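You operate a simulated robot arm through the tools that you are given. There is no shell and no other tool.

The job below is to be done with a simulated robot arm. You get a single attempt, and the scene is never put back.

TASK
Set the elevator by its card and run it until caps pass MIN.
Fine: set gate and speed before switching on; switch off before the caps pass MAX.

The check looks at the end state, three seconds after you hand in, the way a careful person would. Anything else that was tipped, shoved, dropped, spilled or broken makes it a failure. A push-on lid holds only when it is set on centred and level and pressed home; a screw cap is set on level and turned clockwise until tight.

THE ROBOT
A 6-joint arm with a two-finger parallel gripper, fixed in place. Base frame: the origin is at the foot of the arm, x ahead of it, y to its left, z up; the work surface is at about z = 92. Readings come in cm, degrees, newtons and seconds.
With the tool pointing down near the work surface it reaches from about 36 to 76 cm from the base axis. Its first joint turns from -66.0 to 66.0 degrees. Payload 2.45 kg.
Tool frame: the origin (TCP) lies between the finger pads and is the grasp point; the fingertips stand 2.4 cm ahead of it; z points along the fingers, y is the line along which they close. The gripper opens to 6.8 cm. The fingers are 1.7 cm wide and 1 cm thick; the gripper's body (4 by 7 cm) begins 4.1 cm behind the TCP.
Orientation is that of the tool frame in the base frame, as [roll, pitch, yaw] about the fixed x, y, z axes, in that order (R = Rz(yaw) Ry(pitch) Rx(roll)). With the fingers straight down and closing along the base's y, the tool's x points along the base's -x, its y along +y and its z along -z.

THE INTERFACE
- The arm moves only by the tool jog_arm. Its argument "deltas" is a list that holds one entry, the list of rows, each a list of 7 numbers: the shift along the base's x, y, z in units of 50 mm (1.0 is 50 mm), then the turn, a rotation vector about the base's x, y, z in units of 4 degrees (1.0 is 4 degrees), then the closure in counts, from 0 (fully open) to 255 (shut). In form: [[[tx, ty, tz, rx, ry, rz, jaw], ...]]. A call has 1 to 20 rows; each row shifts and turns the commanded pose from where the row before left it. A call with a number of a shift or a turn outside -1 to 1 is refused whole. A row lasts 0.2 s, in which the tool goes at most 5 cm and 8.6 degrees; a call with a longer step from one row to the next is refused whole, and so is a gripper value outside its range. Where a pose cannot be reached the arm comes as near as it can. A force on the tool above 40 N (or 10 N above the force at the start of the call, whichever is more), or a blocked arm, ends the call early, and 0.2 s more pass. Each finger travels about 10.8 cm/s and halts on what it meets, pressing with about 28 N; the grip force reading is that of the motor and also rises with nothing between the fingers. The clock runs only during rows and for 0.2 s after the last one: add rows that do not move to give the fingers time. The reply holds the time, the measured pose of the TCP, the force on the tool along the base axes, the opening and the grip force, in the units named above and with some noise, with the torque about the TCP (base axes, N m) and any sound that the robot's microphone picked up, and new pictures: "show" is both (left out), scene, wrist or none.
- Cameras (640 x 400 px; columns grow to the right, rows downward): "scene" is fixed at [18.43, 43.61, 146.01]; the picture's right is [-0.50, -0.87, 0.00], its down [-0.52, 0.30, -0.80] and it looks along [0.69, -0.40, -0.60] (base axes); focal length 252 px, centre (320, 200). "wrist" rides on the gripper at [8.4, 1.1, -7.5] in the tool frame; the picture's right is [-0.13, 0.99, 0.00], its down [-0.60, -0.08, -0.79] and it looks along [-0.79, -0.10, 0.61] (tool axes); focal length 251 px, centre (320, 200). There is no depth. A picture from a camera that has moved, and an enlarged one, comes with that camera's place and axes in the base frame and with its lens.
- zoom(camera, box): a new picture of the part [left, top, right, bottom] of that camera's present view, enlarged. No time passes.
- sign_off(): hands the job in; it is judged then, once.

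Nothing tells you positions but the pictures and the camera data. Unless the task says otherwise, let go and move clear before handing in.

The tools are called as name(argument=value, ...) on one line, values as JSON. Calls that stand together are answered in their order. jog_arm: Moves the arm, as the interface text tells. Its arguments: {"type":"object","properties":{"deltas":{"type":"array","items":{"type":"array","items":{"type":"array","items":{"type":"number"}}}},"show":{"type":"string","enum":["both","scene","wrist","none"]}},"required":["deltas"]} The other tools are called the same way: zoom (camera, box) takes an enlarged picture of a part of a camera's view; sign_off () hands the job in.

At the start:

```text
clock: 0.0
eef_pos: [48.48, 12.71, 125.94]
ee_rot: [-180.0, 0.0, 179.9]
force: [0.3, -0.3, 0.4]
moment: [-0.01, 0.01, -0.02]
finger_gap: 6.8
finger_force: 0.0
```

scene: 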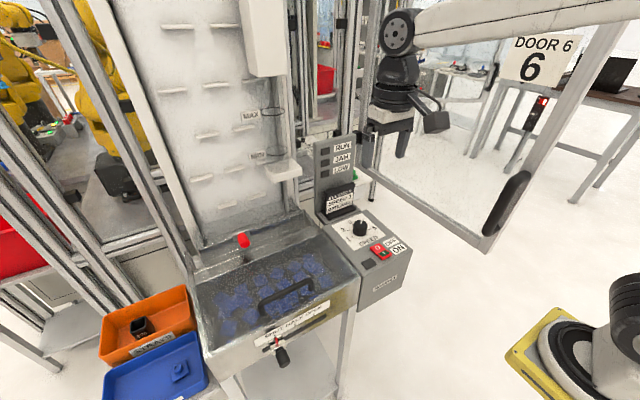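
wrist: 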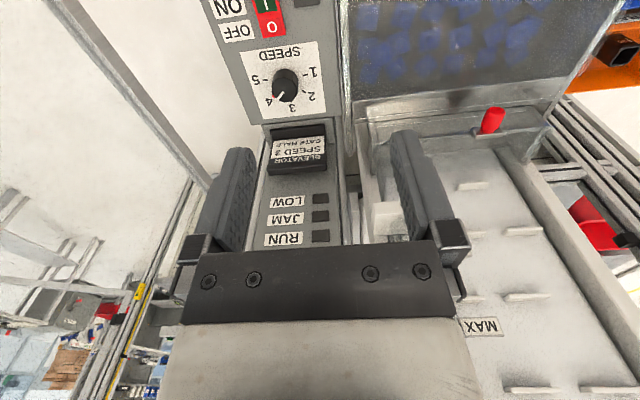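

I see an elevator feeder with a control box: a speed knob, ON/OFF buttons, a card, and a red knob on the hopper. I'll zoom in on the details before moving anything.

zoom(camera="scene", box=[300, 130, 420, 300])

zoom(camera="scene", box=[180, 220, 360, 380])

zoom(camera="wrist", box=[200, 0, 360, 250])

zoom(camera="scene", box=[160, 60, 320, 260])

zoom(camera="wrist", box=[260, 120, 340, 180])

zoom(camera="wrist", box=[340, 80, 640, 400])

```text
2.35 times, centred on (360, 215) of scene
camera zoom: at [18.43, 43.61, 146.01], right [-0.5, -0.87, 0.0], down [-0.52, 0.3, -0.8], along [0.69, -0.4, -0.6], focal length 593 px, centre (226, 165)
```

zoom: 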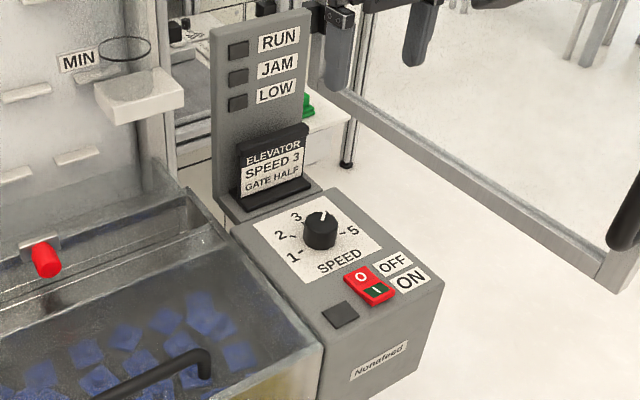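

```text
2.50 times, centred on (270, 300) of scene
camera zoom: at [18.43, 43.61, 146.01], right [-0.5, -0.87, 0.0], down [-0.52, 0.3, -0.8], along [0.69, -0.4, -0.6], focal length 630 px, centre (445, -50)
```

zoom: 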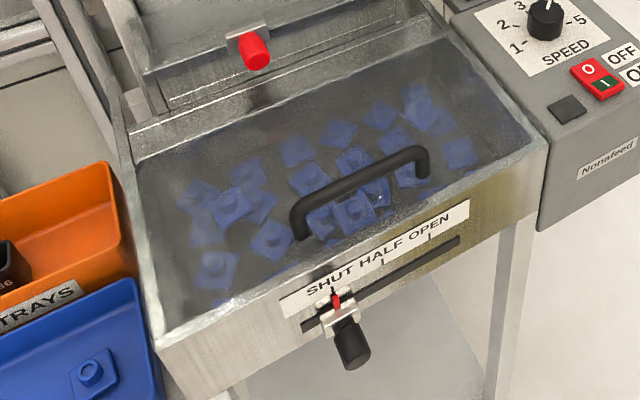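

```text
1.60 times, centred on (280, 125) of wrist
camera zoom: at [40.19, 13.88, 133.26], right [0.13, 0.99, 0.0], down [0.6, -0.08, 0.79], along [0.79, -0.1, -0.61], focal length 402 px, centre (384, 320)
```

zoom: 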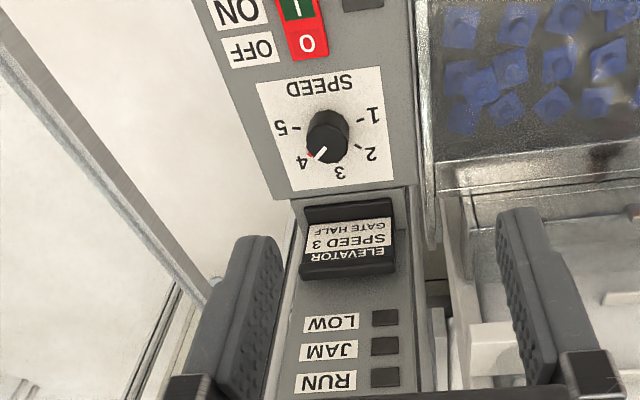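

```text
2.00 times, centred on (240, 160) of scene
camera zoom: at [18.43, 43.61, 146.01], right [-0.5, -0.87, 0.0], down [-0.52, 0.3, -0.8], along [0.69, -0.4, -0.6], focal length 504 px, centre (480, 280)
```

zoom: 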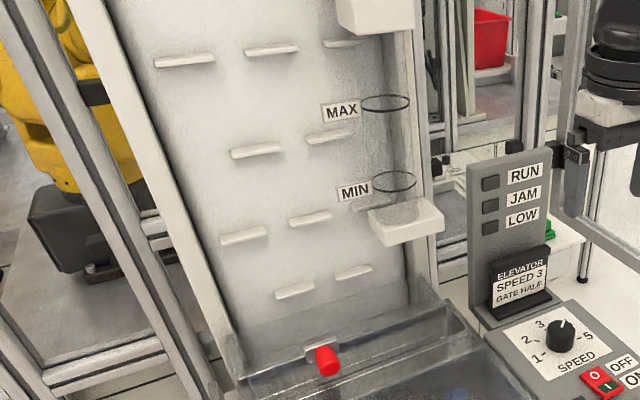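

```text
6.67 times, centred on (300, 150) of wrist
camera zoom: at [40.19, 13.88, 133.26], right [0.13, 0.99, 0.0], down [0.6, -0.08, 0.79], along [0.79, -0.1, -0.61], focal length 1676 px, centre (453, 533)
```

zoom: 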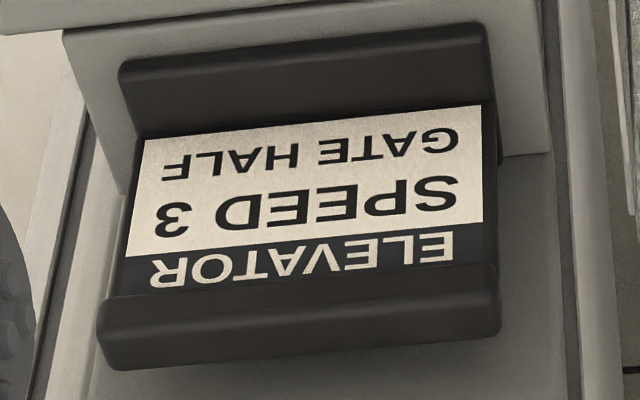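

```text
1.25 times, centred on (490, 240) of wrist
camera zoom: at [40.19, 13.88, 133.26], right [0.13, 0.99, 0.0], down [0.6, -0.08, 0.79], along [0.79, -0.1, -0.61], focal length 314 px, centre (108, 150)
```

zoom: 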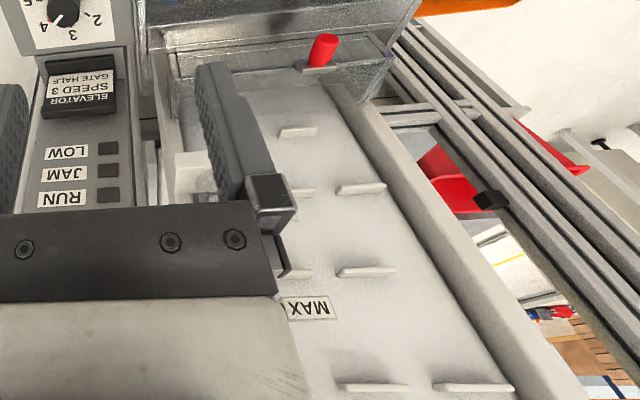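

The card reads SPEED 3, GATE HALF. The speed knob is now near 4 and the gate lever is at SHUT on the hopper front. I take the knob to be near (60, 6, 96), and I'll move back and left for a better view of the gate lever.

jog_arm(deltas=[[[-0.5, 0.6, 0, 0, 0, 0, 0], [-0.5, 0.6, 0, 0, 0, 0, 0], [-0.5, 0.6, 0, 0, 0, 0, 0], [-0.2, 0.6, 0, 0, 0, 0, 0], [0, 0, 0, 0, 0, 0, 0]]])

```text
clock: 1.2
eef_pos: [40.08, 24.97, 125.65]
ee_rot: [179.9, -0.1, 180.0]
force: [-0.9, 0.3, 0.2]
moment: [-0.03, 0.02, -0.04]
finger_gap: 6.81
finger_force: 0.1
camera wrist: at [31.64, 26.04, 133.17], right [0.13, 0.99, 0.0], down [0.6, -0.08, 0.79], along [0.79, -0.1, -0.61], focal length 251 px, centre (320, 200)
```

scene: 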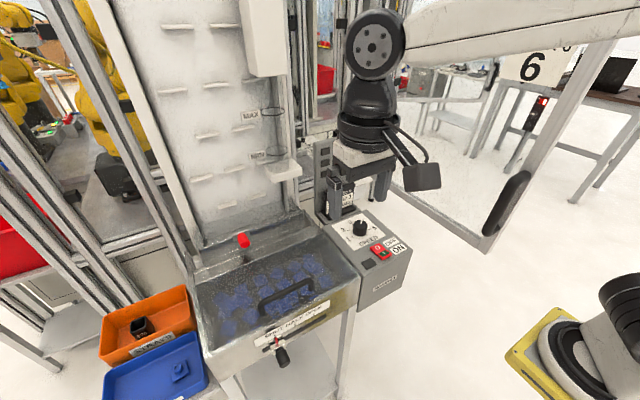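
wrist: 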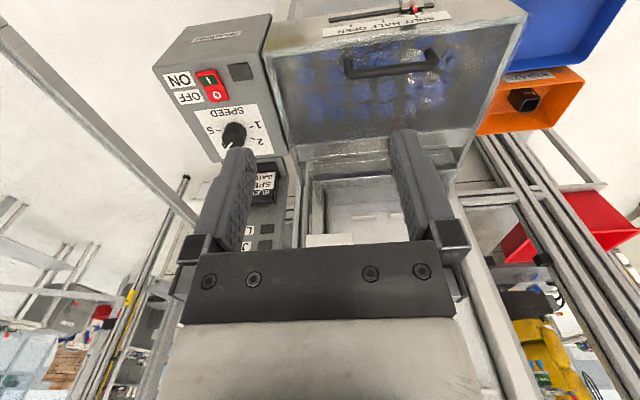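

From here I can see the control box, the hopper and the gate scale. I'll zoom in to triangulate them.

zoom(camera="wrist", box=[150, 20, 310, 180])

zoom(camera="wrist", box=[300, 0, 460, 100])

zoom(camera="scene", box=[240, 280, 360, 380])

zoom(camera="scene", box=[330, 200, 420, 270])

```text
2.50 times, centred on (230, 100) of wrist
camera zoom: at [31.64, 26.04, 133.17], right [0.13, 0.99, 0.0], down [0.6, -0.08, 0.79], along [0.79, -0.1, -0.61], focal length 629 px, centre (545, 450)
```

zoom: 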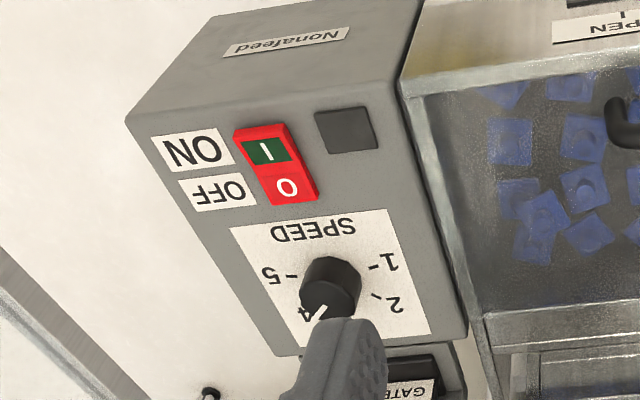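

```text
4.00 times, centred on (380, 50) of wrist
camera zoom: at [31.64, 26.04, 133.17], right [0.13, 0.99, 0.0], down [0.6, -0.08, 0.79], along [0.79, -0.1, -0.61], focal length 1006 px, centre (80, 800)
```

zoom: 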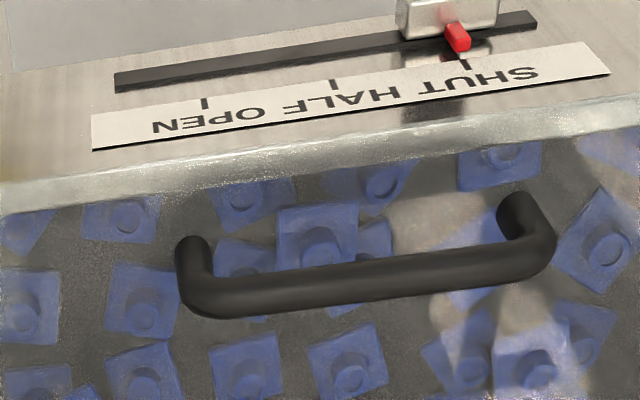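

```text
4.00 times, centred on (300, 330) of scene
camera zoom: at [18.42, 43.61, 146.01], right [-0.5, -0.87, 0.0], down [-0.52, 0.3, -0.8], along [0.69, -0.4, -0.6], focal length 1008 px, centre (400, -320)
```

zoom: 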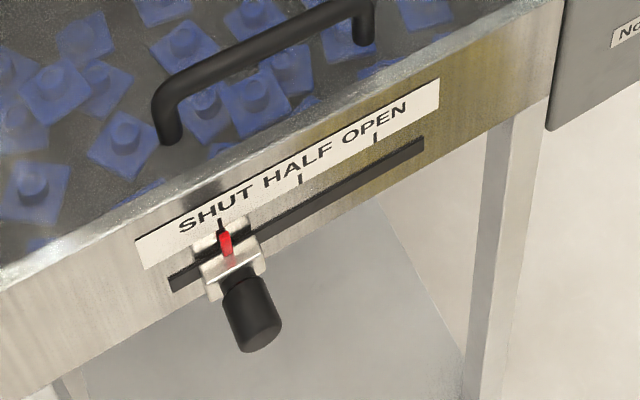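

```text
5.71 times, centred on (375, 235) of scene
camera zoom: at [18.42, 43.61, 146.01], right [-0.5, -0.87, 0.0], down [-0.52, 0.3, -0.8], along [0.69, -0.4, -0.6], focal length 1440 px, centre (6, 0)
```

zoom: 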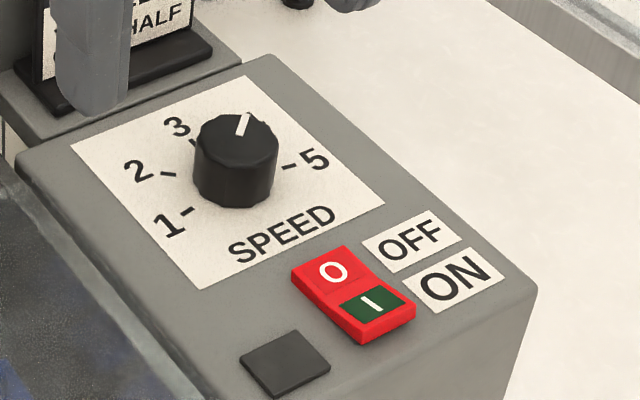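

Triangulated positions:

| Item | Position |
|---|---|
| Gate pointer (at SHUT) | (46.5, 39.0, 85.6) |
| HALF tick | y ≈ 33.9 |
| Gate handle | sticks out toward −x, around x 42–45, z ≈ 84 |
| Rocker ON | (49, 6.2, 94) |
| Rocker OFF | (51.7, 6.2, 94) |
| Speed knob top | (60, 6, 96) |

Next I'll go above the gate handle.

jog_arm(deltas=[[[0.08, 0.467, -0.8, 0, 0, 0, 0], [0.08, 0.467, -0.8, 0, 0, 0, 0], [0.08, 0.467, -0.8, 0, 0, 0, 0], [0.08, 0.467, -0.8, 0, 0, 0, 0], [0.08, 0.467, -0.8, 0, 0, 0, 0], [0.08, 0.467, -0.8, 0, 0, 0, 0], [0, 0, 0, 0, 0, 0, 0]]])

```text
clock: 2.8
eef_pos: [42.52, 39.03, 101.54]
ee_rot: [-179.9, -0.1, -179.9]
force: [-0.1, 0.2, 0.1]
moment: [-0.01, 0.0, 0.01]
finger_gap: 6.8
finger_force: 0.0
camera wrist: at [34.08, 40.09, 108.95], right [0.13, 0.99, 0.0], down [0.6, -0.08, 0.79], along [0.79, -0.1, -0.61], focal length 251 px, centre (320, 200)
```

scene: 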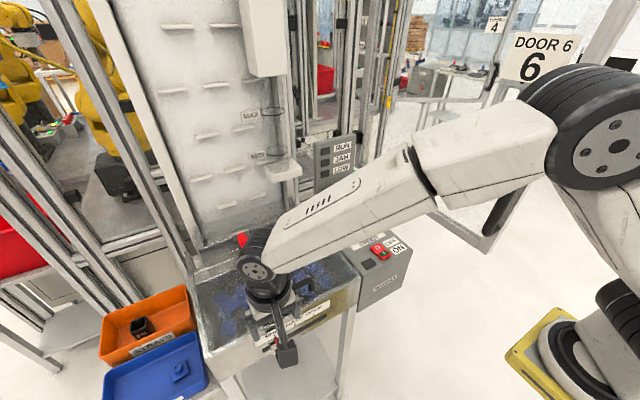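
wrist: 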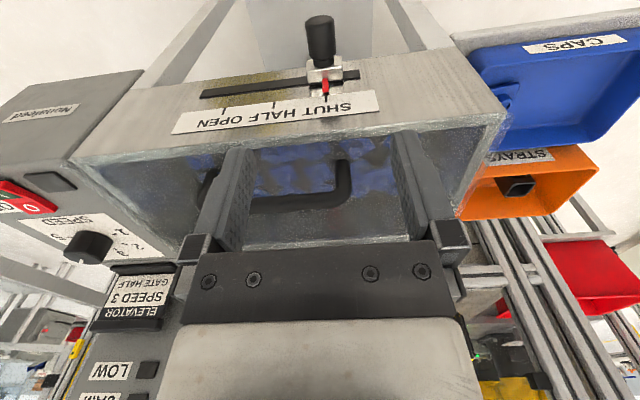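

The handle lies directly below the gripper at y ≈ 39, with its axis at z ≈ 84. I'll lower with the jaws open so they straddle it.

jog_arm(deltas=[[[0.02, 0, -0.7, 0, 0, 0, 0], [0.02, 0, -0.7, 0, 0, 0, 0], [0.02, 0, -0.7, 0, 0, 0, 0], [0.01, 0, -0.7, 0, 0, 0, 0], [0.0, 0, -0.65, 0, 0, 0, 0], [0, 0, 0, 0, 0, 0, 0]]])

```text
clock: 3.8
eef_pos: [42.97, 38.96, 88.92]
ee_rot: [179.7, 0.1, 179.8]
force: [-2.7, -1.9, 12.6]
moment: [-0.12, -0.58, -0.14]
finger_gap: 6.8
finger_force: 0.1
stopped in row 5: the force on the tool passed its limit at 70 N (the readings are from after the stop); the commanded pose is now the measured one
camera wrist: at [34.51, 40.05, 96.27], right [0.13, 0.99, 0.0], down [0.6, -0.08, 0.8], along [0.79, -0.1, -0.61], focal length 251 px, centre (320, 200)
```

scene: 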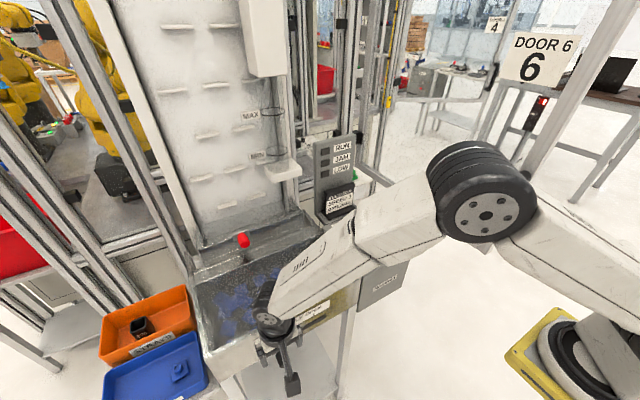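
wrist: 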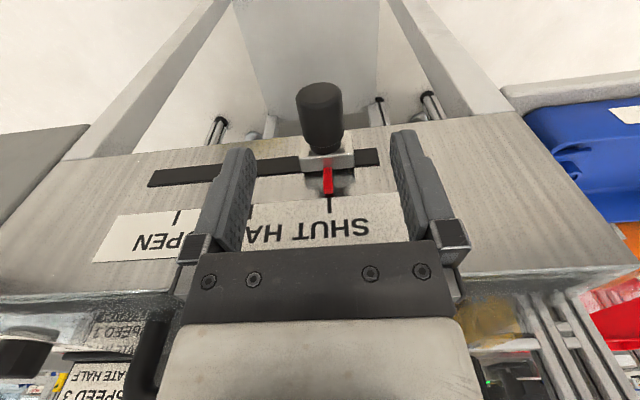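

While descending, the wrist body touched the hopper rim behind the tool. I'll back off and then tilt the gripper so it comes in at an angle from the front.

jog_arm(deltas=[[[0, 0, 0.3, 0, 0, 0, 0], [0, 0, 0.5, 0, 0, 0, 0], [-0.4, 0, 0.3, 0, 0, 0, 0], [-0.4, 0, 0, 0, -1, 0, 0], [0, 0, 0, 0, -1, 0, 0], [0, 0, 0, 0, -1, 0, 0], [0, 0, 0, 0, -1, 0, 0], [0, 0, 0, 0, -1, 0, 0], [0, 0, 0, 0, -1, 0, 0], [0, 0, 0, 0, -1, 0, 0], [0, 0, 0, 0, -1, 0, 0], [0, 0, 0, 0, -1, 0, 0], [0, 0, 0, 0, -1, 0, 0], [0, 0, 0, 0, 0, 0, 0]]])

```text
clock: 6.8
eef_pos: [41.02, 37.85, 94.17]
ee_rot: [179.7, 40.0, 179.8]
force: [1.0, 0.7, 0.7]
moment: [0.0, 0.01, 0.01]
finger_gap: 6.8
finger_force: 0.0
out of reach, approached as far as the arm can: row 11, 12, 13
camera wrist: at [29.79, 38.84, 94.48], right [0.1, 0.99, 0.09], down [-0.05, -0.08, 1.0], along [0.99, -0.1, 0.04], focal length 251 px, centre (320, 200)
```

scene: 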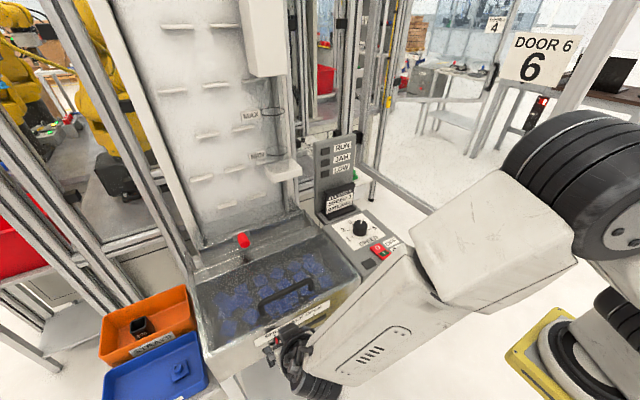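
wrist: 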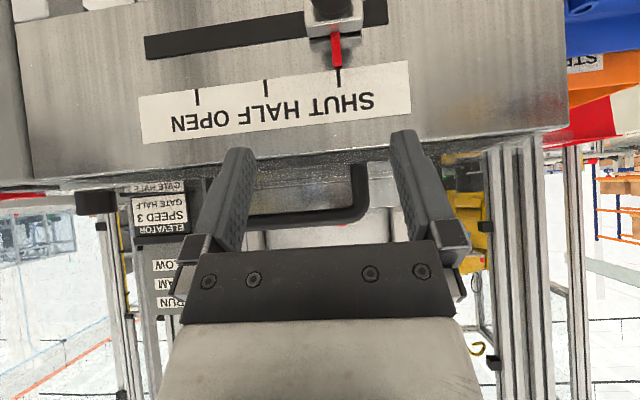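

At 40° tilt the arm runs out of reach. The earlier contact was probably with the lid's bar handle at z ≈ 97. A 20° tilt should clear it, so I'll ease back to that and line up.

jog_arm(deltas=[[[0, 0, 0, 0, 1, 0, 0], [0, 0, 0, 0, 1, 0, 0], [0, 0, 0, 0, 1, 0, 0], [0, 0, 0, 0, 1, 0, 0], [0, 0, 0, 0, 1, 0, 0], [0, 0, 0, 0, 0, 0, 0]]])

zoom(camera="scene", box=[180, 220, 360, 380])

```text
clock: 8.2
eef_pos: [41.19, 37.79, 94.08]
ee_rot: [179.8, 20.1, 179.7]
force: [0.1, 0.4, 1.0]
moment: [0.01, 0.01, 0.01]
finger_gap: 6.78
finger_force: 0.0
camera wrist: at [30.65, 38.88, 98.31], right [0.12, 0.99, 0.05], down [0.29, -0.08, 0.95], along [0.95, -0.1, -0.3], focal length 251 px, centre (320, 200)
```

scene: 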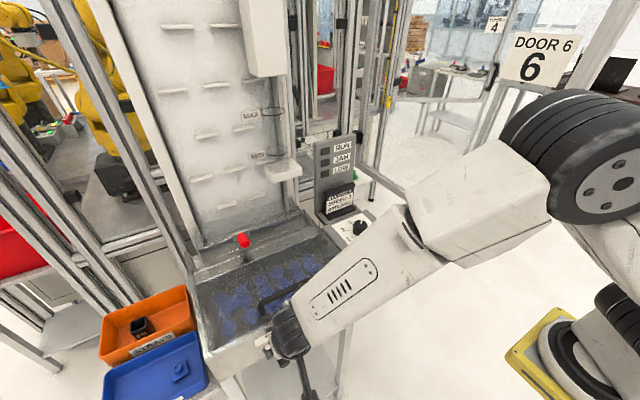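
wrist: 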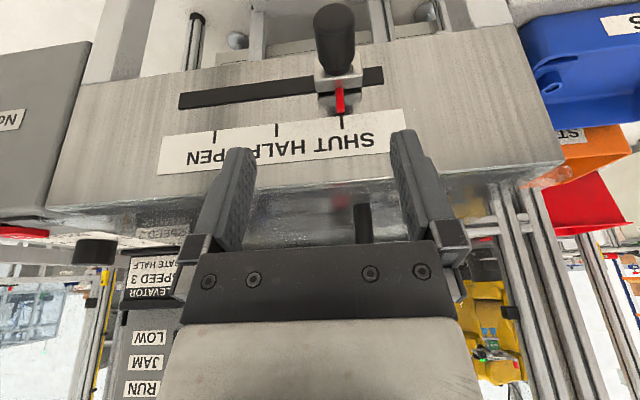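

```text
2.50 times, centred on (270, 300) of scene
camera zoom: at [18.43, 43.61, 146.01], right [-0.5, -0.87, 0.0], down [-0.52, 0.3, -0.8], along [0.69, -0.4, -0.6], focal length 630 px, centre (445, -50)
```

zoom: 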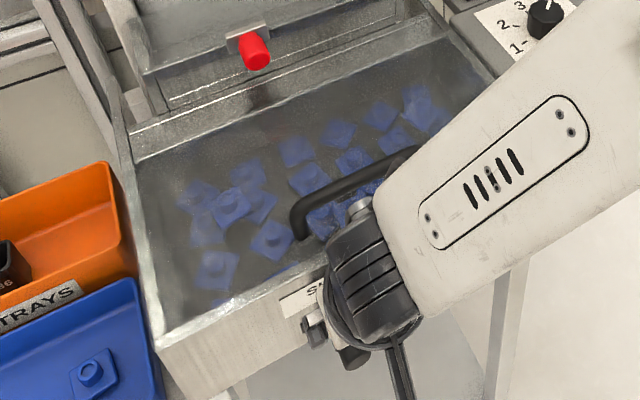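

The gripper is tilted 20° and just above the handle. I'll shift to y = 39 and lower so the fingers straddle it.

jog_arm(deltas=[[[0, 0.24, 0, 0, 0, 0, 0], [0, 0, -0.4, 0, 0, 0, 0], [0.05, 0, -0.4, 0, 0, 0, 0], [0.05, 0, -0.4, 0, 0, 0, 0], [0.05, 0, -0.4, 0, 0, 0, 0], [0.05, 0, -0.35, 0, 0, 0, 0], [0, 0, 0, 0, 0, 0, 0]]])

zoom(camera="scene", box=[220, 260, 360, 400])

```text
clock: 9.8
eef_pos: [42.02, 38.83, 84.46]
ee_rot: [179.8, 20.1, 179.8]
force: [0.7, 0.1, 0.4]
moment: [0.03, -0.01, -0.01]
finger_gap: 6.79
finger_force: 0.0
camera wrist: at [31.54, 40.07, 88.51], right [0.12, 0.99, 0.05], down [0.29, -0.08, 0.95], along [0.95, -0.1, -0.3], focal length 251 px, centre (320, 200)
```

scene: 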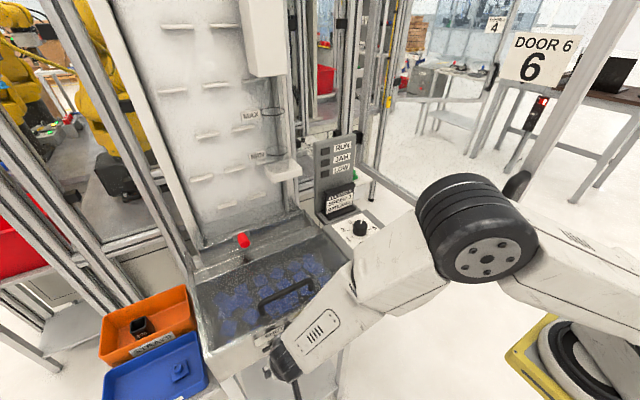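
wrist: 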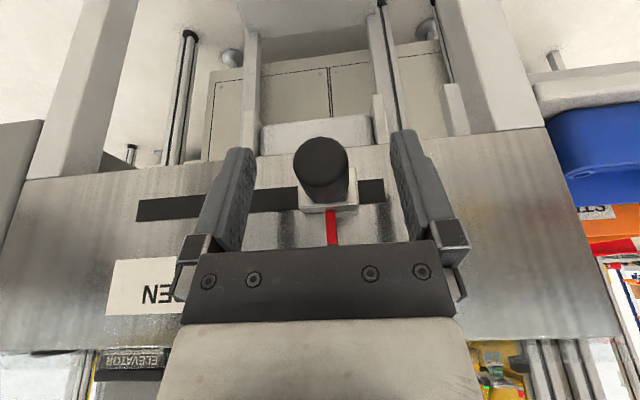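

```text
2.86 times, centred on (290, 330) of scene
camera zoom: at [18.43, 43.61, 146.01], right [-0.5, -0.87, 0.0], down [-0.52, 0.3, -0.8], along [0.69, -0.4, -0.6], focal length 720 px, centre (406, -171)
```

zoom: 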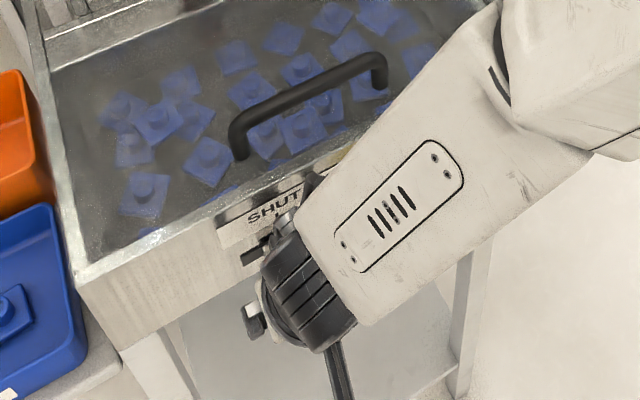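

The handle sits between the fingers. I'll close the grip on it.

jog_arm(deltas=[[[0, 0, 0, 0, 0, 0, 120], [0, 0, 0, 0, 0, 0, 180], [0, 0, 0, 0, 0, 0, 200], [0, 0, 0, 0, 0, 0, 200]]], show="wrist")

```text
clock: 10.8
eef_pos: [42.06, 38.92, 84.49]
ee_rot: [180.0, 20.1, 180.0]
force: [2.4, 2.0, -3.8]
moment: [0.1, -0.05, 0.42]
finger_gap: 2.58
finger_force: 40.5
camera wrist: at [31.53, 40.06, 88.53], right [0.12, 0.99, 0.05], down [0.29, -0.08, 0.95], along [0.95, -0.1, -0.3], focal length 251 px, centre (320, 200)
```

wrist: 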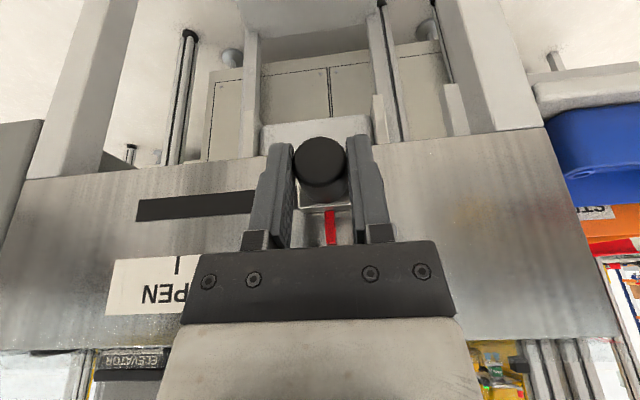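

The handle is gripped (gap 2.58 cm). Now I'll slide it 5 cm toward −y, to HALF.

jog_arm(deltas=[[[0, -0.1, 0, 0, 0, 0, 200], [0, -0.1, 0, 0, 0, 0, 200], [0, -0.1, 0, 0, 0, 0, 200], [0, -0.1, 0, 0, 0, 0, 200], [0, -0.1, 0, 0, 0, 0, 200], [0, -0.1, 0, 0, 0, 0, 200], [0, -0.1, 0, 0, 0, 0, 200], [0, -0.1, 0, 0, 0, 0, 200], [0, -0.1, 0, 0, 0, 0, 200], [0, -0.1, 0, 0, 0, 0, 200], [0, 0, 0, 0, 0, 0, 200]]])

```text
clock: 13.2
eef_pos: [42.09, 34.04, 84.42]
ee_rot: [179.8, 20.1, 179.8]
force: [-22.9, 0.9, 15.1]
moment: [0.04, 0.37, 0.34]
finger_gap: 2.56
finger_force: 41.4
camera wrist: at [31.55, 35.11, 88.5], right [0.12, 0.99, 0.05], down [0.29, -0.08, 0.95], along [0.95, -0.1, -0.3], focal length 251 px, centre (320, 200)
```

scene: 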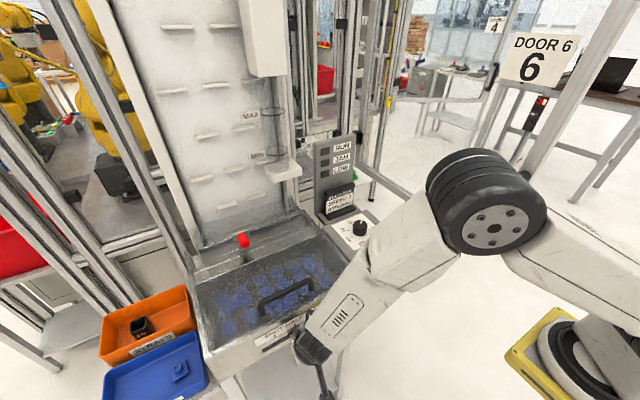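
wrist: 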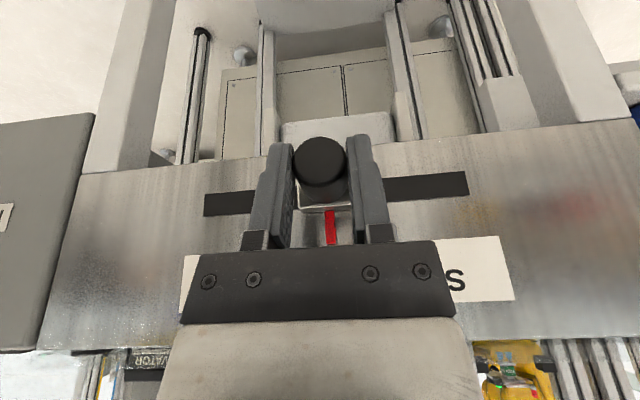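

The handle has moved to about y = 34. I'll release, back off along the tool axis and check the pointer.

jog_arm(deltas=[[[0, 0, 0, 0, 0, 0, 140], [0, 0, 0, 0, 0, 0, 60], [0, 0, 0, 0, 0, 0, 0], [0, 0, 0, 0, 0, 0, 0], [-0.15, 0, 0.4, 0, 0, 0, 0], [-0.15, 0, 0.4, 0, 0, 0, 0], [-0.15, 0, 0.4, 0, 0, 0, 0], [-0.15, 0, 0.4, 0, 0, 0, 0], [-0.1, 0, 0.4, 0, 0, 0, 0], [0, 0, 0, 0, 0, 0, 0]]])

zoom(camera="wrist", box=[180, 0, 500, 200])

zoom(camera="scene", box=[240, 280, 360, 380])

```text
clock: 15.4
eef_pos: [38.58, 34.08, 94.64]
ee_rot: [179.9, 20.1, 179.8]
force: [0.6, -0.3, -0.2]
moment: [0.02, 0.02, 0.0]
finger_gap: 6.8
finger_force: 0.0
camera wrist: at [28.07, 35.28, 98.58], right [0.12, 0.99, 0.05], down [0.29, -0.08, 0.95], along [0.95, -0.1, -0.3], focal length 251 px, centre (320, 200)
```

scene: 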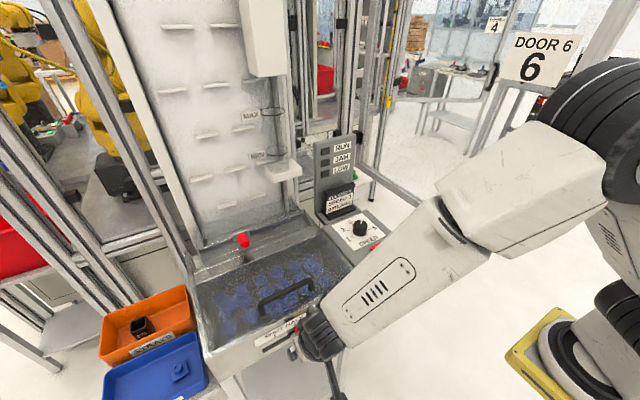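
wrist: 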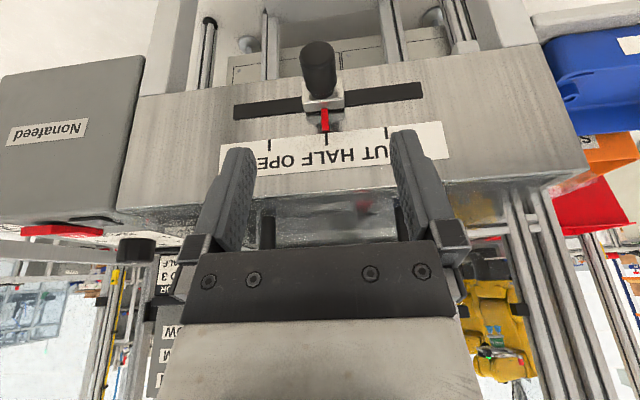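

```text
2.00 times, centred on (340, 100) of wrist
camera zoom: at [28.07, 35.28, 98.58], right [0.12, 0.99, 0.05], down [0.29, -0.08, 0.95], along [0.95, -0.1, -0.3], focal length 503 px, centre (280, 400)
```

zoom: 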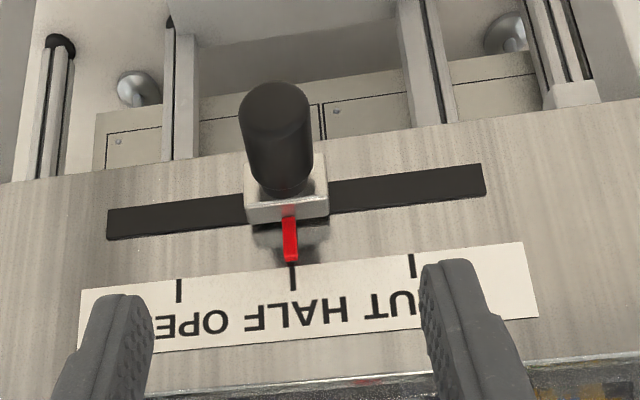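

```text
4.00 times, centred on (300, 330) of scene
camera zoom: at [18.43, 43.61, 146.01], right [-0.5, -0.87, 0.0], down [-0.52, 0.3, -0.8], along [0.69, -0.4, -0.6], focal length 1008 px, centre (400, -320)
```

zoom: 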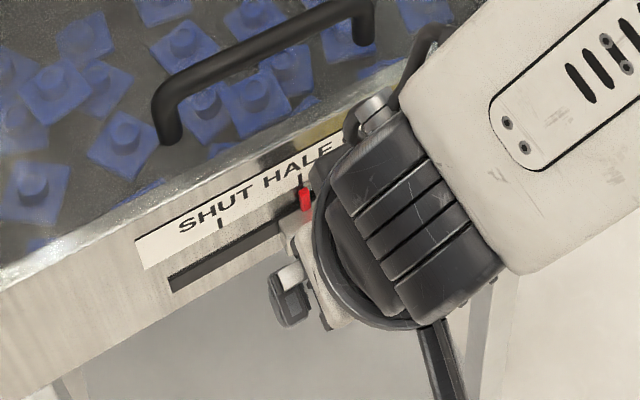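

The gate pointer is right on HALF. Next I'll rise, level the tool and move over to look at the speed knob.

jog_arm(deltas=[[[0, -0.1, 0.8, 0, 1, 0, 0], [0, -0.4, 0.8, 0, 1, 0, 0], [0, -0.4, 0.8, 0, 1, 0, 0], [0, -0.4, 0.8, 0, 1, 0, 0], [0, -0.4, 0.4, 0, 1, 0, 0], [0.45, -0.65, 0, 0, 0, 0, 0], [0.45, -0.65, 0, 0, 0, 0, 0], [0.45, -0.65, 0, 0, 0, 0, 0], [0.45, -0.65, 0, 0, 0, 0, 0], [0.45, -0.65, 0, 0, 0, 0, 0], [0.45, -0.65, 0, 0, 0, 0, 0], [0, 0, 0, 0, 0, 0, 0], [0, 0, 0, 0, 0, 0, 0]]])

zoom(camera="wrist", box=[200, 0, 400, 200])

```text
clock: 18.2
eef_pos: [52.03, 6.18, 112.84]
ee_rot: [179.8, 0.1, 179.8]
force: [-0.1, -0.5, 0.7]
moment: [-0.01, -0.02, 0.0]
finger_gap: 6.81
finger_force: 0.0
camera wrist: at [43.52, 7.23, 120.16], right [0.13, 0.99, 0.0], down [0.6, -0.08, 0.79], along [0.79, -0.1, -0.61], focal length 251 px, centre (320, 200)
```

scene: 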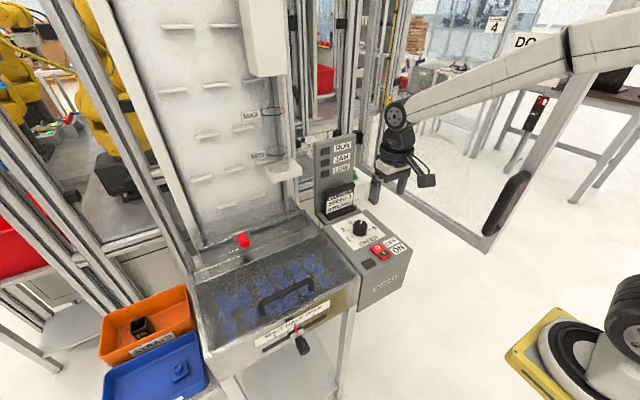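
wrist: 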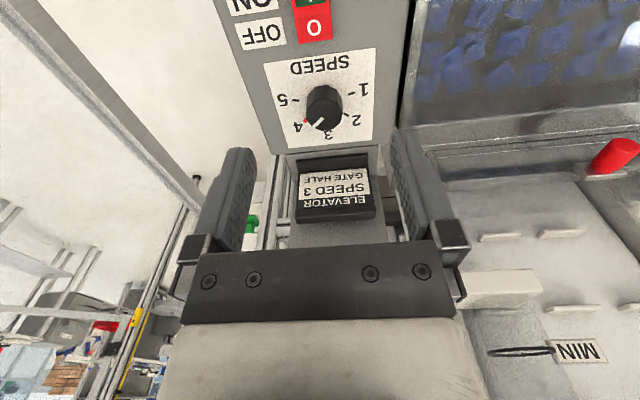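

```text
2.00 times, centred on (300, 100) of wrist
camera zoom: at [43.52, 7.23, 120.16], right [0.13, 0.99, 0.0], down [0.6, -0.08, 0.79], along [0.79, -0.1, -0.61], focal length 503 px, centre (360, 400)
```

zoom: 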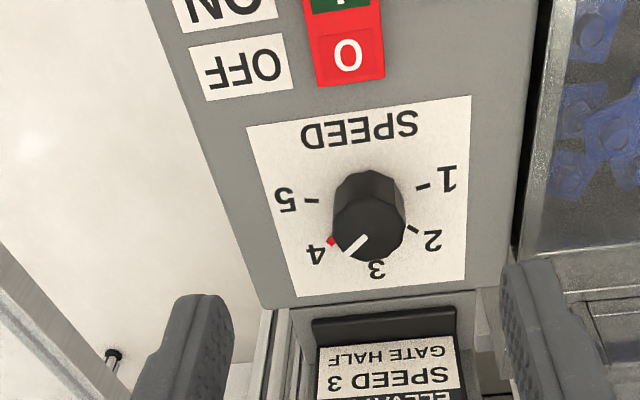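

The speed dial is centred at about (59.9, 5.6), with its steps about 50° apart. The pointer sits at 4, so going to 3 means turning about +50° (counter-clockwise from above). I'll move above the knob and lower over it.

jog_arm(deltas=[[[0.783, -0.06, 0, 0, 0, 0, 0], [0.783, -0.06, 0, 0, 0, 0, 0], [0, 0, -0.6, 0, 0, 0, 0], [0, 0, -0.6, 0, 0, 0, 0], [0, 0, -0.6, 0, 0, 0, 0], [0, 0, -0.6, 0, 0, 0, 0], [0, 0, -0.4, 0, 0, 0, 0], [0, 0, 0, 0, 0, 0, 0]]])

zoom(camera="scene", box=[300, 170, 440, 290])

```text
clock: 20.0
eef_pos: [59.99, 5.44, 98.55]
ee_rot: [179.8, 0.1, 179.8]
force: [0.4, 0.2, -0.3]
moment: [-0.04, -0.02, 0.02]
finger_gap: 6.8
finger_force: 0.2
camera wrist: at [51.5, 6.58, 105.97], right [0.13, 0.99, 0.0], down [0.6, -0.08, 0.79], along [0.79, -0.1, -0.61], focal length 251 px, centre (320, 200)
```

scene: 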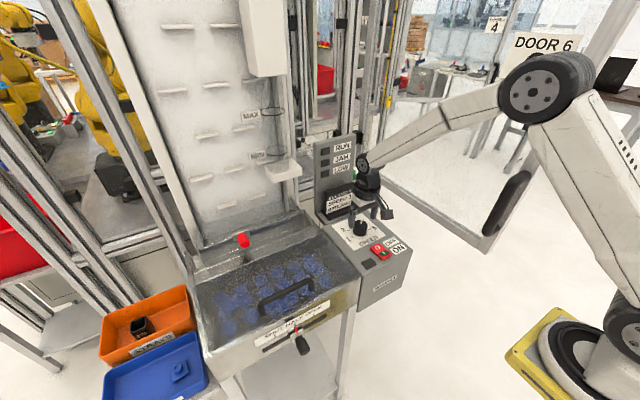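
wrist: 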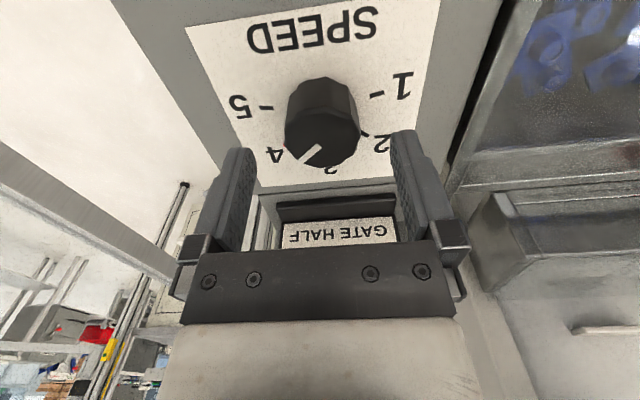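

```text
3.33 times, centred on (370, 230) of scene
camera zoom: at [18.43, 43.61, 146.01], right [-0.5, -0.87, 0.0], down [-0.52, 0.3, -0.8], along [0.69, -0.4, -0.6], focal length 840 px, centre (153, 100)
```

zoom: 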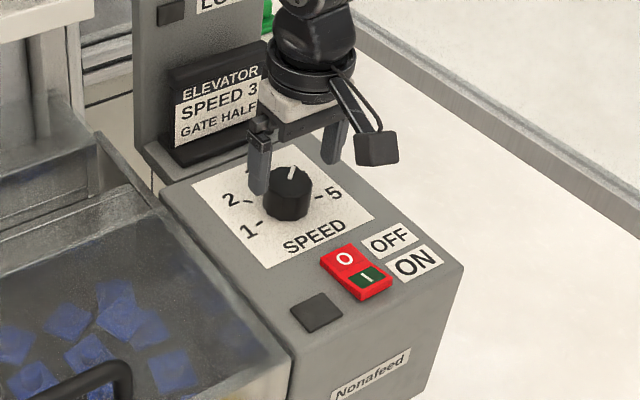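

The knob sits centred between the open fingers. I'll lower the last 2 cm and close on it.

jog_arm(deltas=[[[-0.02, 0.01, -0.15, 0, 0, 0, 0], [0, 0, -0.15, 0, 0, 0, 0], [0, 0, -0.14, 0, 0, 0, 0], [0, 0, 0, 0, 0, 0, 0], [0, 0, 0, 0, 0, 0, 60], [0, 0, 0, 0, 0, 0, 120], [0, 0, 0, 0, 0, 0, 160], [0, 0, 0, 0, 0, 0, 160]]])

zoom(camera="scene", box=[300, 170, 440, 290])

```text
clock: 21.8
eef_pos: [59.79, 5.63, 96.06]
ee_rot: [179.9, 0.1, 179.9]
force: [0.1, 10.3, -3.9]
moment: [-0.17, -0.17, 0.09]
finger_gap: 4.19
finger_force: 44.5
camera wrist: at [51.34, 6.62, 103.57], right [0.13, 0.99, 0.0], down [0.6, -0.08, 0.79], along [0.79, -0.1, -0.61], focal length 251 px, centre (320, 200)
```

scene: 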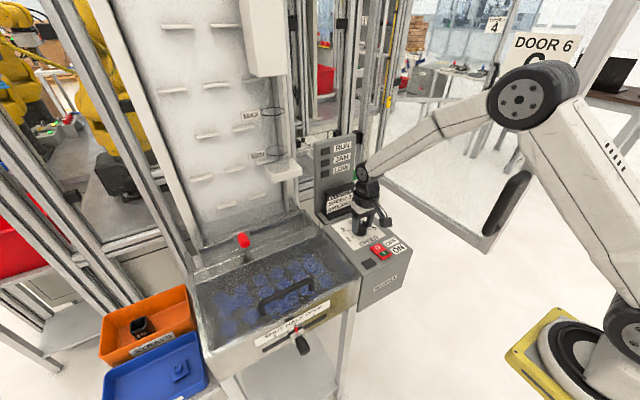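
wrist: 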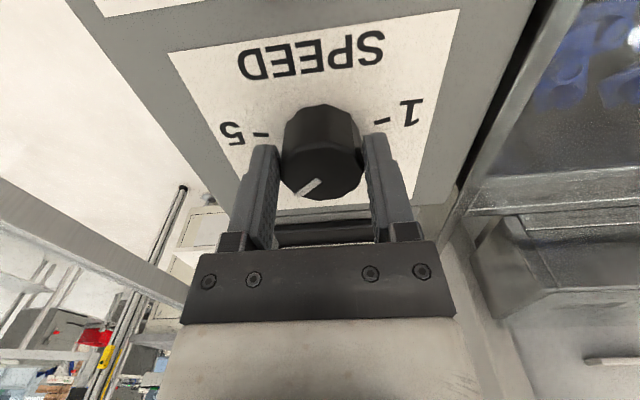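

```text
3.33 times, centred on (370, 230) of scene
camera zoom: at [18.43, 43.64, 146.0], right [-0.5, -0.87, 0.0], down [-0.52, 0.3, -0.8], along [0.69, -0.4, -0.6], focal length 840 px, centre (153, 100)
```

zoom: 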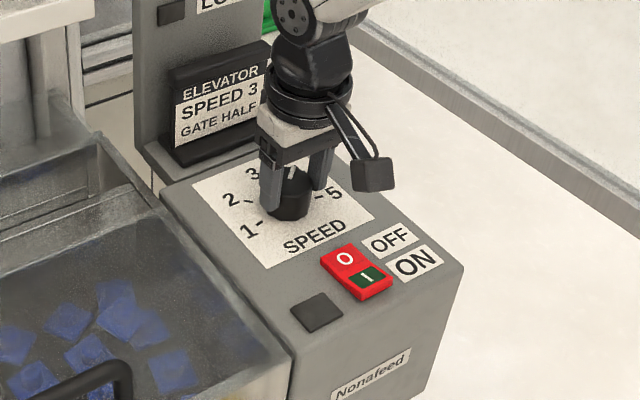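

The knob is gripped, with a 4.2 cm gap. Now I'll turn it +48° toward 3.

jog_arm(deltas=[[[0, 0, 0, 0, 0, 1, 160], [0, 0, 0, 0, 0, 1, 160], [0, 0, 0, 0, 0, 1, 160], [0, 0, 0, 0, 0, 1, 160], [0, 0, 0, 0, 0, 1, 160], [0, 0, 0, 0, 0, 1, 160], [0, 0, 0, 0, 0, 1, 160], [0, 0, 0, 0, 0, 1, 160], [0, 0, 0, 0, 0, 1, 160], [0, 0, 0, 0, 0, 1, 160], [0, 0, 0, 0, 0, 1, 160], [0, 0, 0, 0, 0, 1, 160], [0, 0, 0, 0, 0, 0, 160], [0, 0, 0, 0, 0, 0, 160]]])

zoom(camera="scene", box=[320, 190, 400, 260])

```text
clock: 23.9
eef_pos: [59.94, 4.97, 96.15]
ee_rot: [-179.9, 0.1, -143.9]
force: [3.4, -5.6, -3.7]
moment: [0.08, 0.16, -0.09]
finger_gap: 4.15
finger_force: 44.9
stopped in row 10: the force on the tool passed its limit at 40 N (the readings are from after the stop); the commanded pose is now the measured one
camera wrist: at [52.43, 1.05, 103.58], right [-0.48, 0.88, 0.0], down [0.53, 0.29, 0.79], along [0.7, 0.38, -0.61], focal length 251 px, centre (320, 200)
```

scene: 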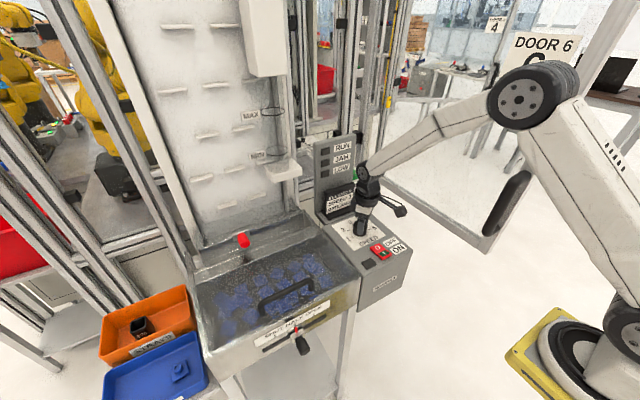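
wrist: 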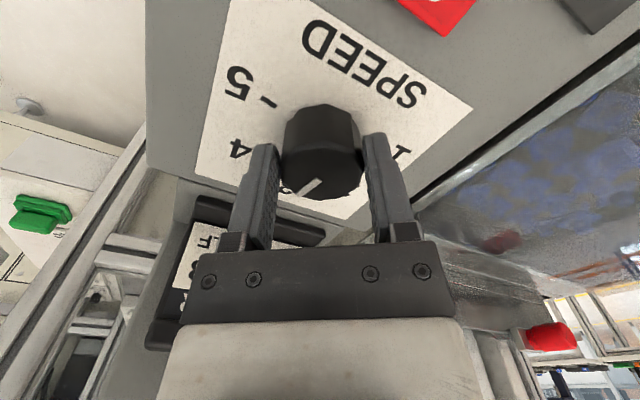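

```text
5.71 times, centred on (360, 225) of scene
camera zoom: at [18.44, 43.6, 146.01], right [-0.5, -0.87, 0.0], down [-0.52, 0.3, -0.8], along [0.69, -0.4, -0.6], focal length 1440 px, centre (91, 57)
```

zoom: 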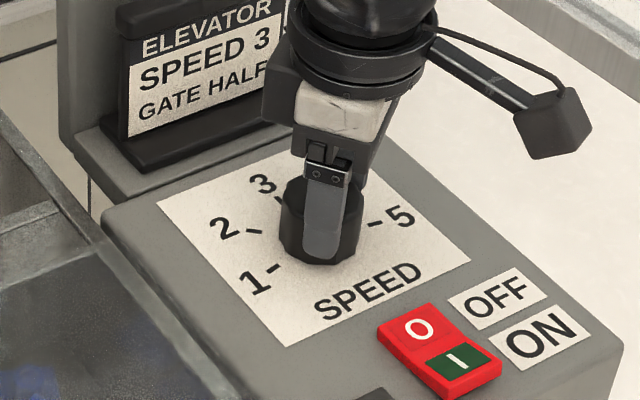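

The turn stopped at about 36° on side force, because the grip was a little off-centre. I'll release, rise and check the pointer.

jog_arm(deltas=[[[0, 0, 0, 0, 0, 0, 80], [0, 0, 0, 0, 0, 0, 0], [0, 0, 0, 0, 0, 0, 0], [0, 0, 0.4, 0, 0, 0, 0], [0, 0, 0.6, 0, 0, 0, 0], [0, 0, 0.6, 0, 0, -1, 0], [-0.3, 0, 0.6, 0, 0, -1, 0], [-0.3, 0, 0.6, 0, 0, -1, 0], [-0.4, 0, 0.3, 0, 0, -1, 0], [-0.5, 0, 0, 0, 0, -1, 0], [0, 0, 0, 0, 0, -1, 0], [0, 0, 0, 0, 0, -1, 0], [0, 0, 0, 0, 0, -1, 0], [0, 0, 0, 0, 0, -1, 0], [0, 0, 0, 0, 0, 0, 0]]])

zoom(camera="wrist", box=[220, 40, 420, 200])

zoom(camera="scene", box=[320, 190, 400, 260])

```text
clock: 27.1
eef_pos: [52.4, 4.97, 111.63]
ee_rot: [-179.9, 0.2, 179.9]
force: [0.2, 0.6, -0.4]
moment: [0.01, 0.01, -0.02]
finger_gap: 6.8
finger_force: 0.1
camera wrist: at [43.85, 6.19, 119.12], right [0.13, 0.99, 0.0], down [0.6, -0.08, 0.79], along [0.79, -0.1, -0.61], focal length 251 px, centre (320, 200)
```

scene: 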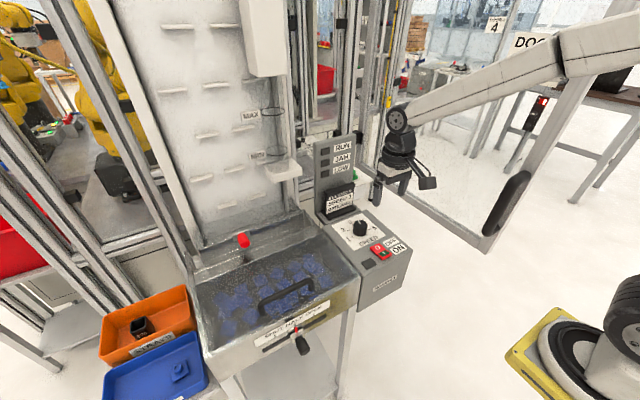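
wrist: 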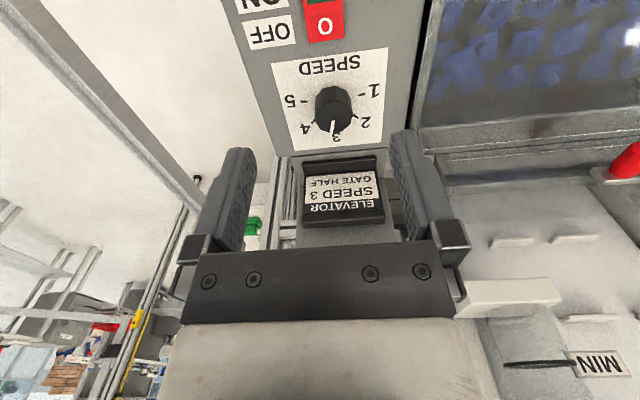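

```text
2.50 times, centred on (320, 120) of wrist
camera zoom: at [43.85, 6.19, 119.12], right [0.13, 0.99, 0.0], down [0.6, -0.08, 0.79], along [0.79, -0.1, -0.61], focal length 629 px, centre (320, 400)
```

zoom: 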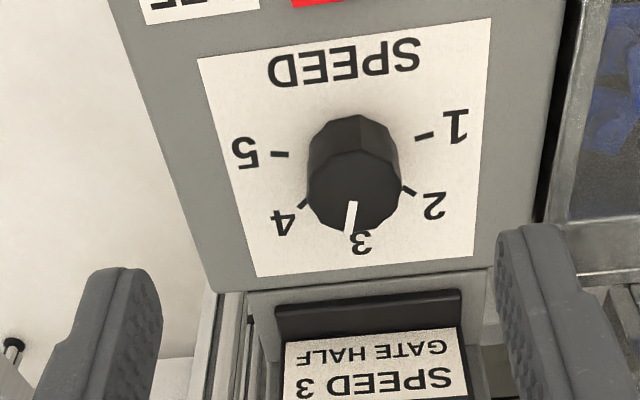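

```text
5.71 times, centred on (360, 225) of scene
camera zoom: at [18.43, 43.61, 146.01], right [-0.5, -0.87, 0.0], down [-0.52, 0.3, -0.8], along [0.69, -0.4, -0.6], focal length 1440 px, centre (91, 57)
```

zoom: 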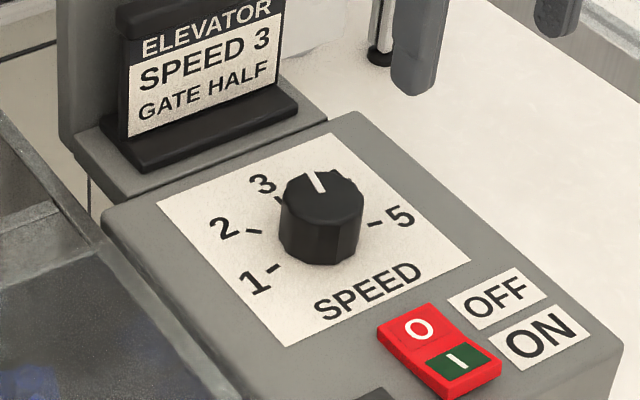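

The pointer is now at about −15° from 3, so I need roughly +16° more. I'll re-centre on the knob at (59.85, 5.55), grip and turn a bit further.

jog_arm(deltas=[[[0.745, 0.058, 0, 0, 0, 0, 0], [0.745, 0.058, 0, 0, 0, 0, 0], [0, 0, -0.7, 0, 0, 0, 0], [0, 0, -0.7, 0, 0, 0, 0], [0, 0, -0.7, 0, 0, 0, 0], [0, 0, -0.5, 0, 0, 0, 0], [0, 0, -0.3, 0, 0, 0, 0], [0, 0, -0.2, 0, 0, 0, 0], [0, 0, 0, 0, 0, 0, 0], [0, 0, 0, 0, 0, 0, 60], [0, 0, 0, 0, 0, 0, 110], [0, 0, 0, 0, 0, 0, 140], [0, 0, 0, 0, 0, 0, 140]]], show="wrist")

```text
clock: 29.9
eef_pos: [59.85, 5.48, 96.09]
ee_rot: [-179.9, 0.1, 179.9]
force: [2.3, -18.1, -4.0]
moment: [-0.2, -0.16, -0.09]
finger_gap: 4.43
finger_force: 8.8
camera wrist: at [51.4, 6.8, 103.47], right [0.13, 0.99, 0.0], down [0.6, -0.08, 0.79], along [0.79, -0.1, -0.61], focal length 251 px, centre (320, 200)
```

wrist: 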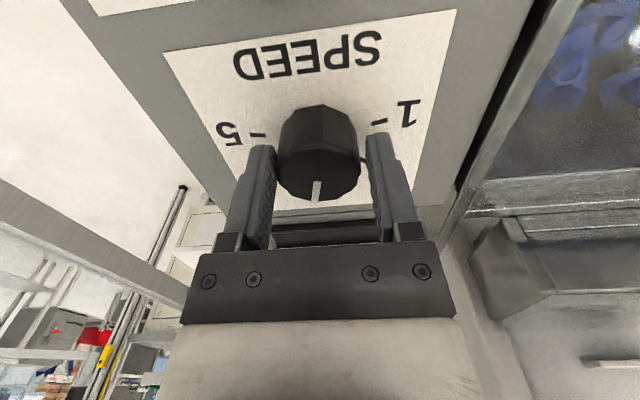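

The −y finger touched first, so the tool is about 2 mm too far toward +y. I'll shift, grip fully and turn about 18° in small steps.

jog_arm(deltas=[[[0, -0.04, 0, 0, 0, 0, 130], [0, 0, 0, 0, 0, 0, 160], [0, 0, 0, 0, 0, 0, 160], [0, 0, 0, 0, 0, 0.6, 160], [0, 0, 0, 0, 0, 0.6, 160], [0, 0, 0, 0, 0, 0.6, 160], [0, 0, 0, 0, 0, 0.6, 160], [0, 0, 0, 0, 0, 0.6, 160], [0, 0, 0, 0, 0, 0.6, 160], [0, 0, 0, 0, 0, 0.6, 160], [0, 0, 0, 0, 0, 0, 160]]], show="wrist")

```text
clock: 32.3
eef_pos: [59.81, 5.28, 96.05]
ee_rot: [-179.9, -0.1, -163.4]
force: [1.1, -28.5, -18.2]
moment: [-0.28, 0.02, -0.22]
finger_gap: 4.07
finger_force: 45.1
camera wrist: at [51.39, 3.95, 103.52], right [-0.16, 0.99, 0.0], down [0.6, 0.1, 0.79], along [0.78, 0.13, -0.61], focal length 251 px, centre (320, 200)
```

wrist: 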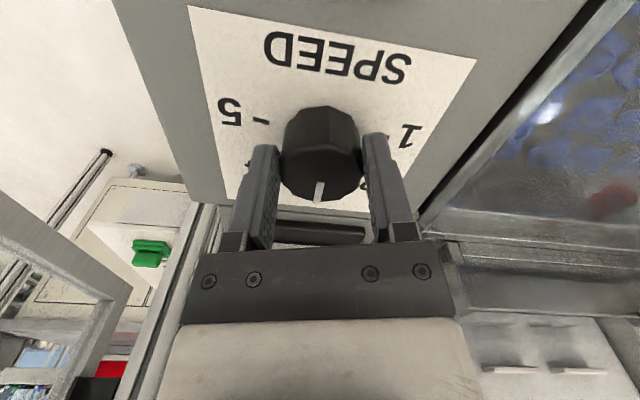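

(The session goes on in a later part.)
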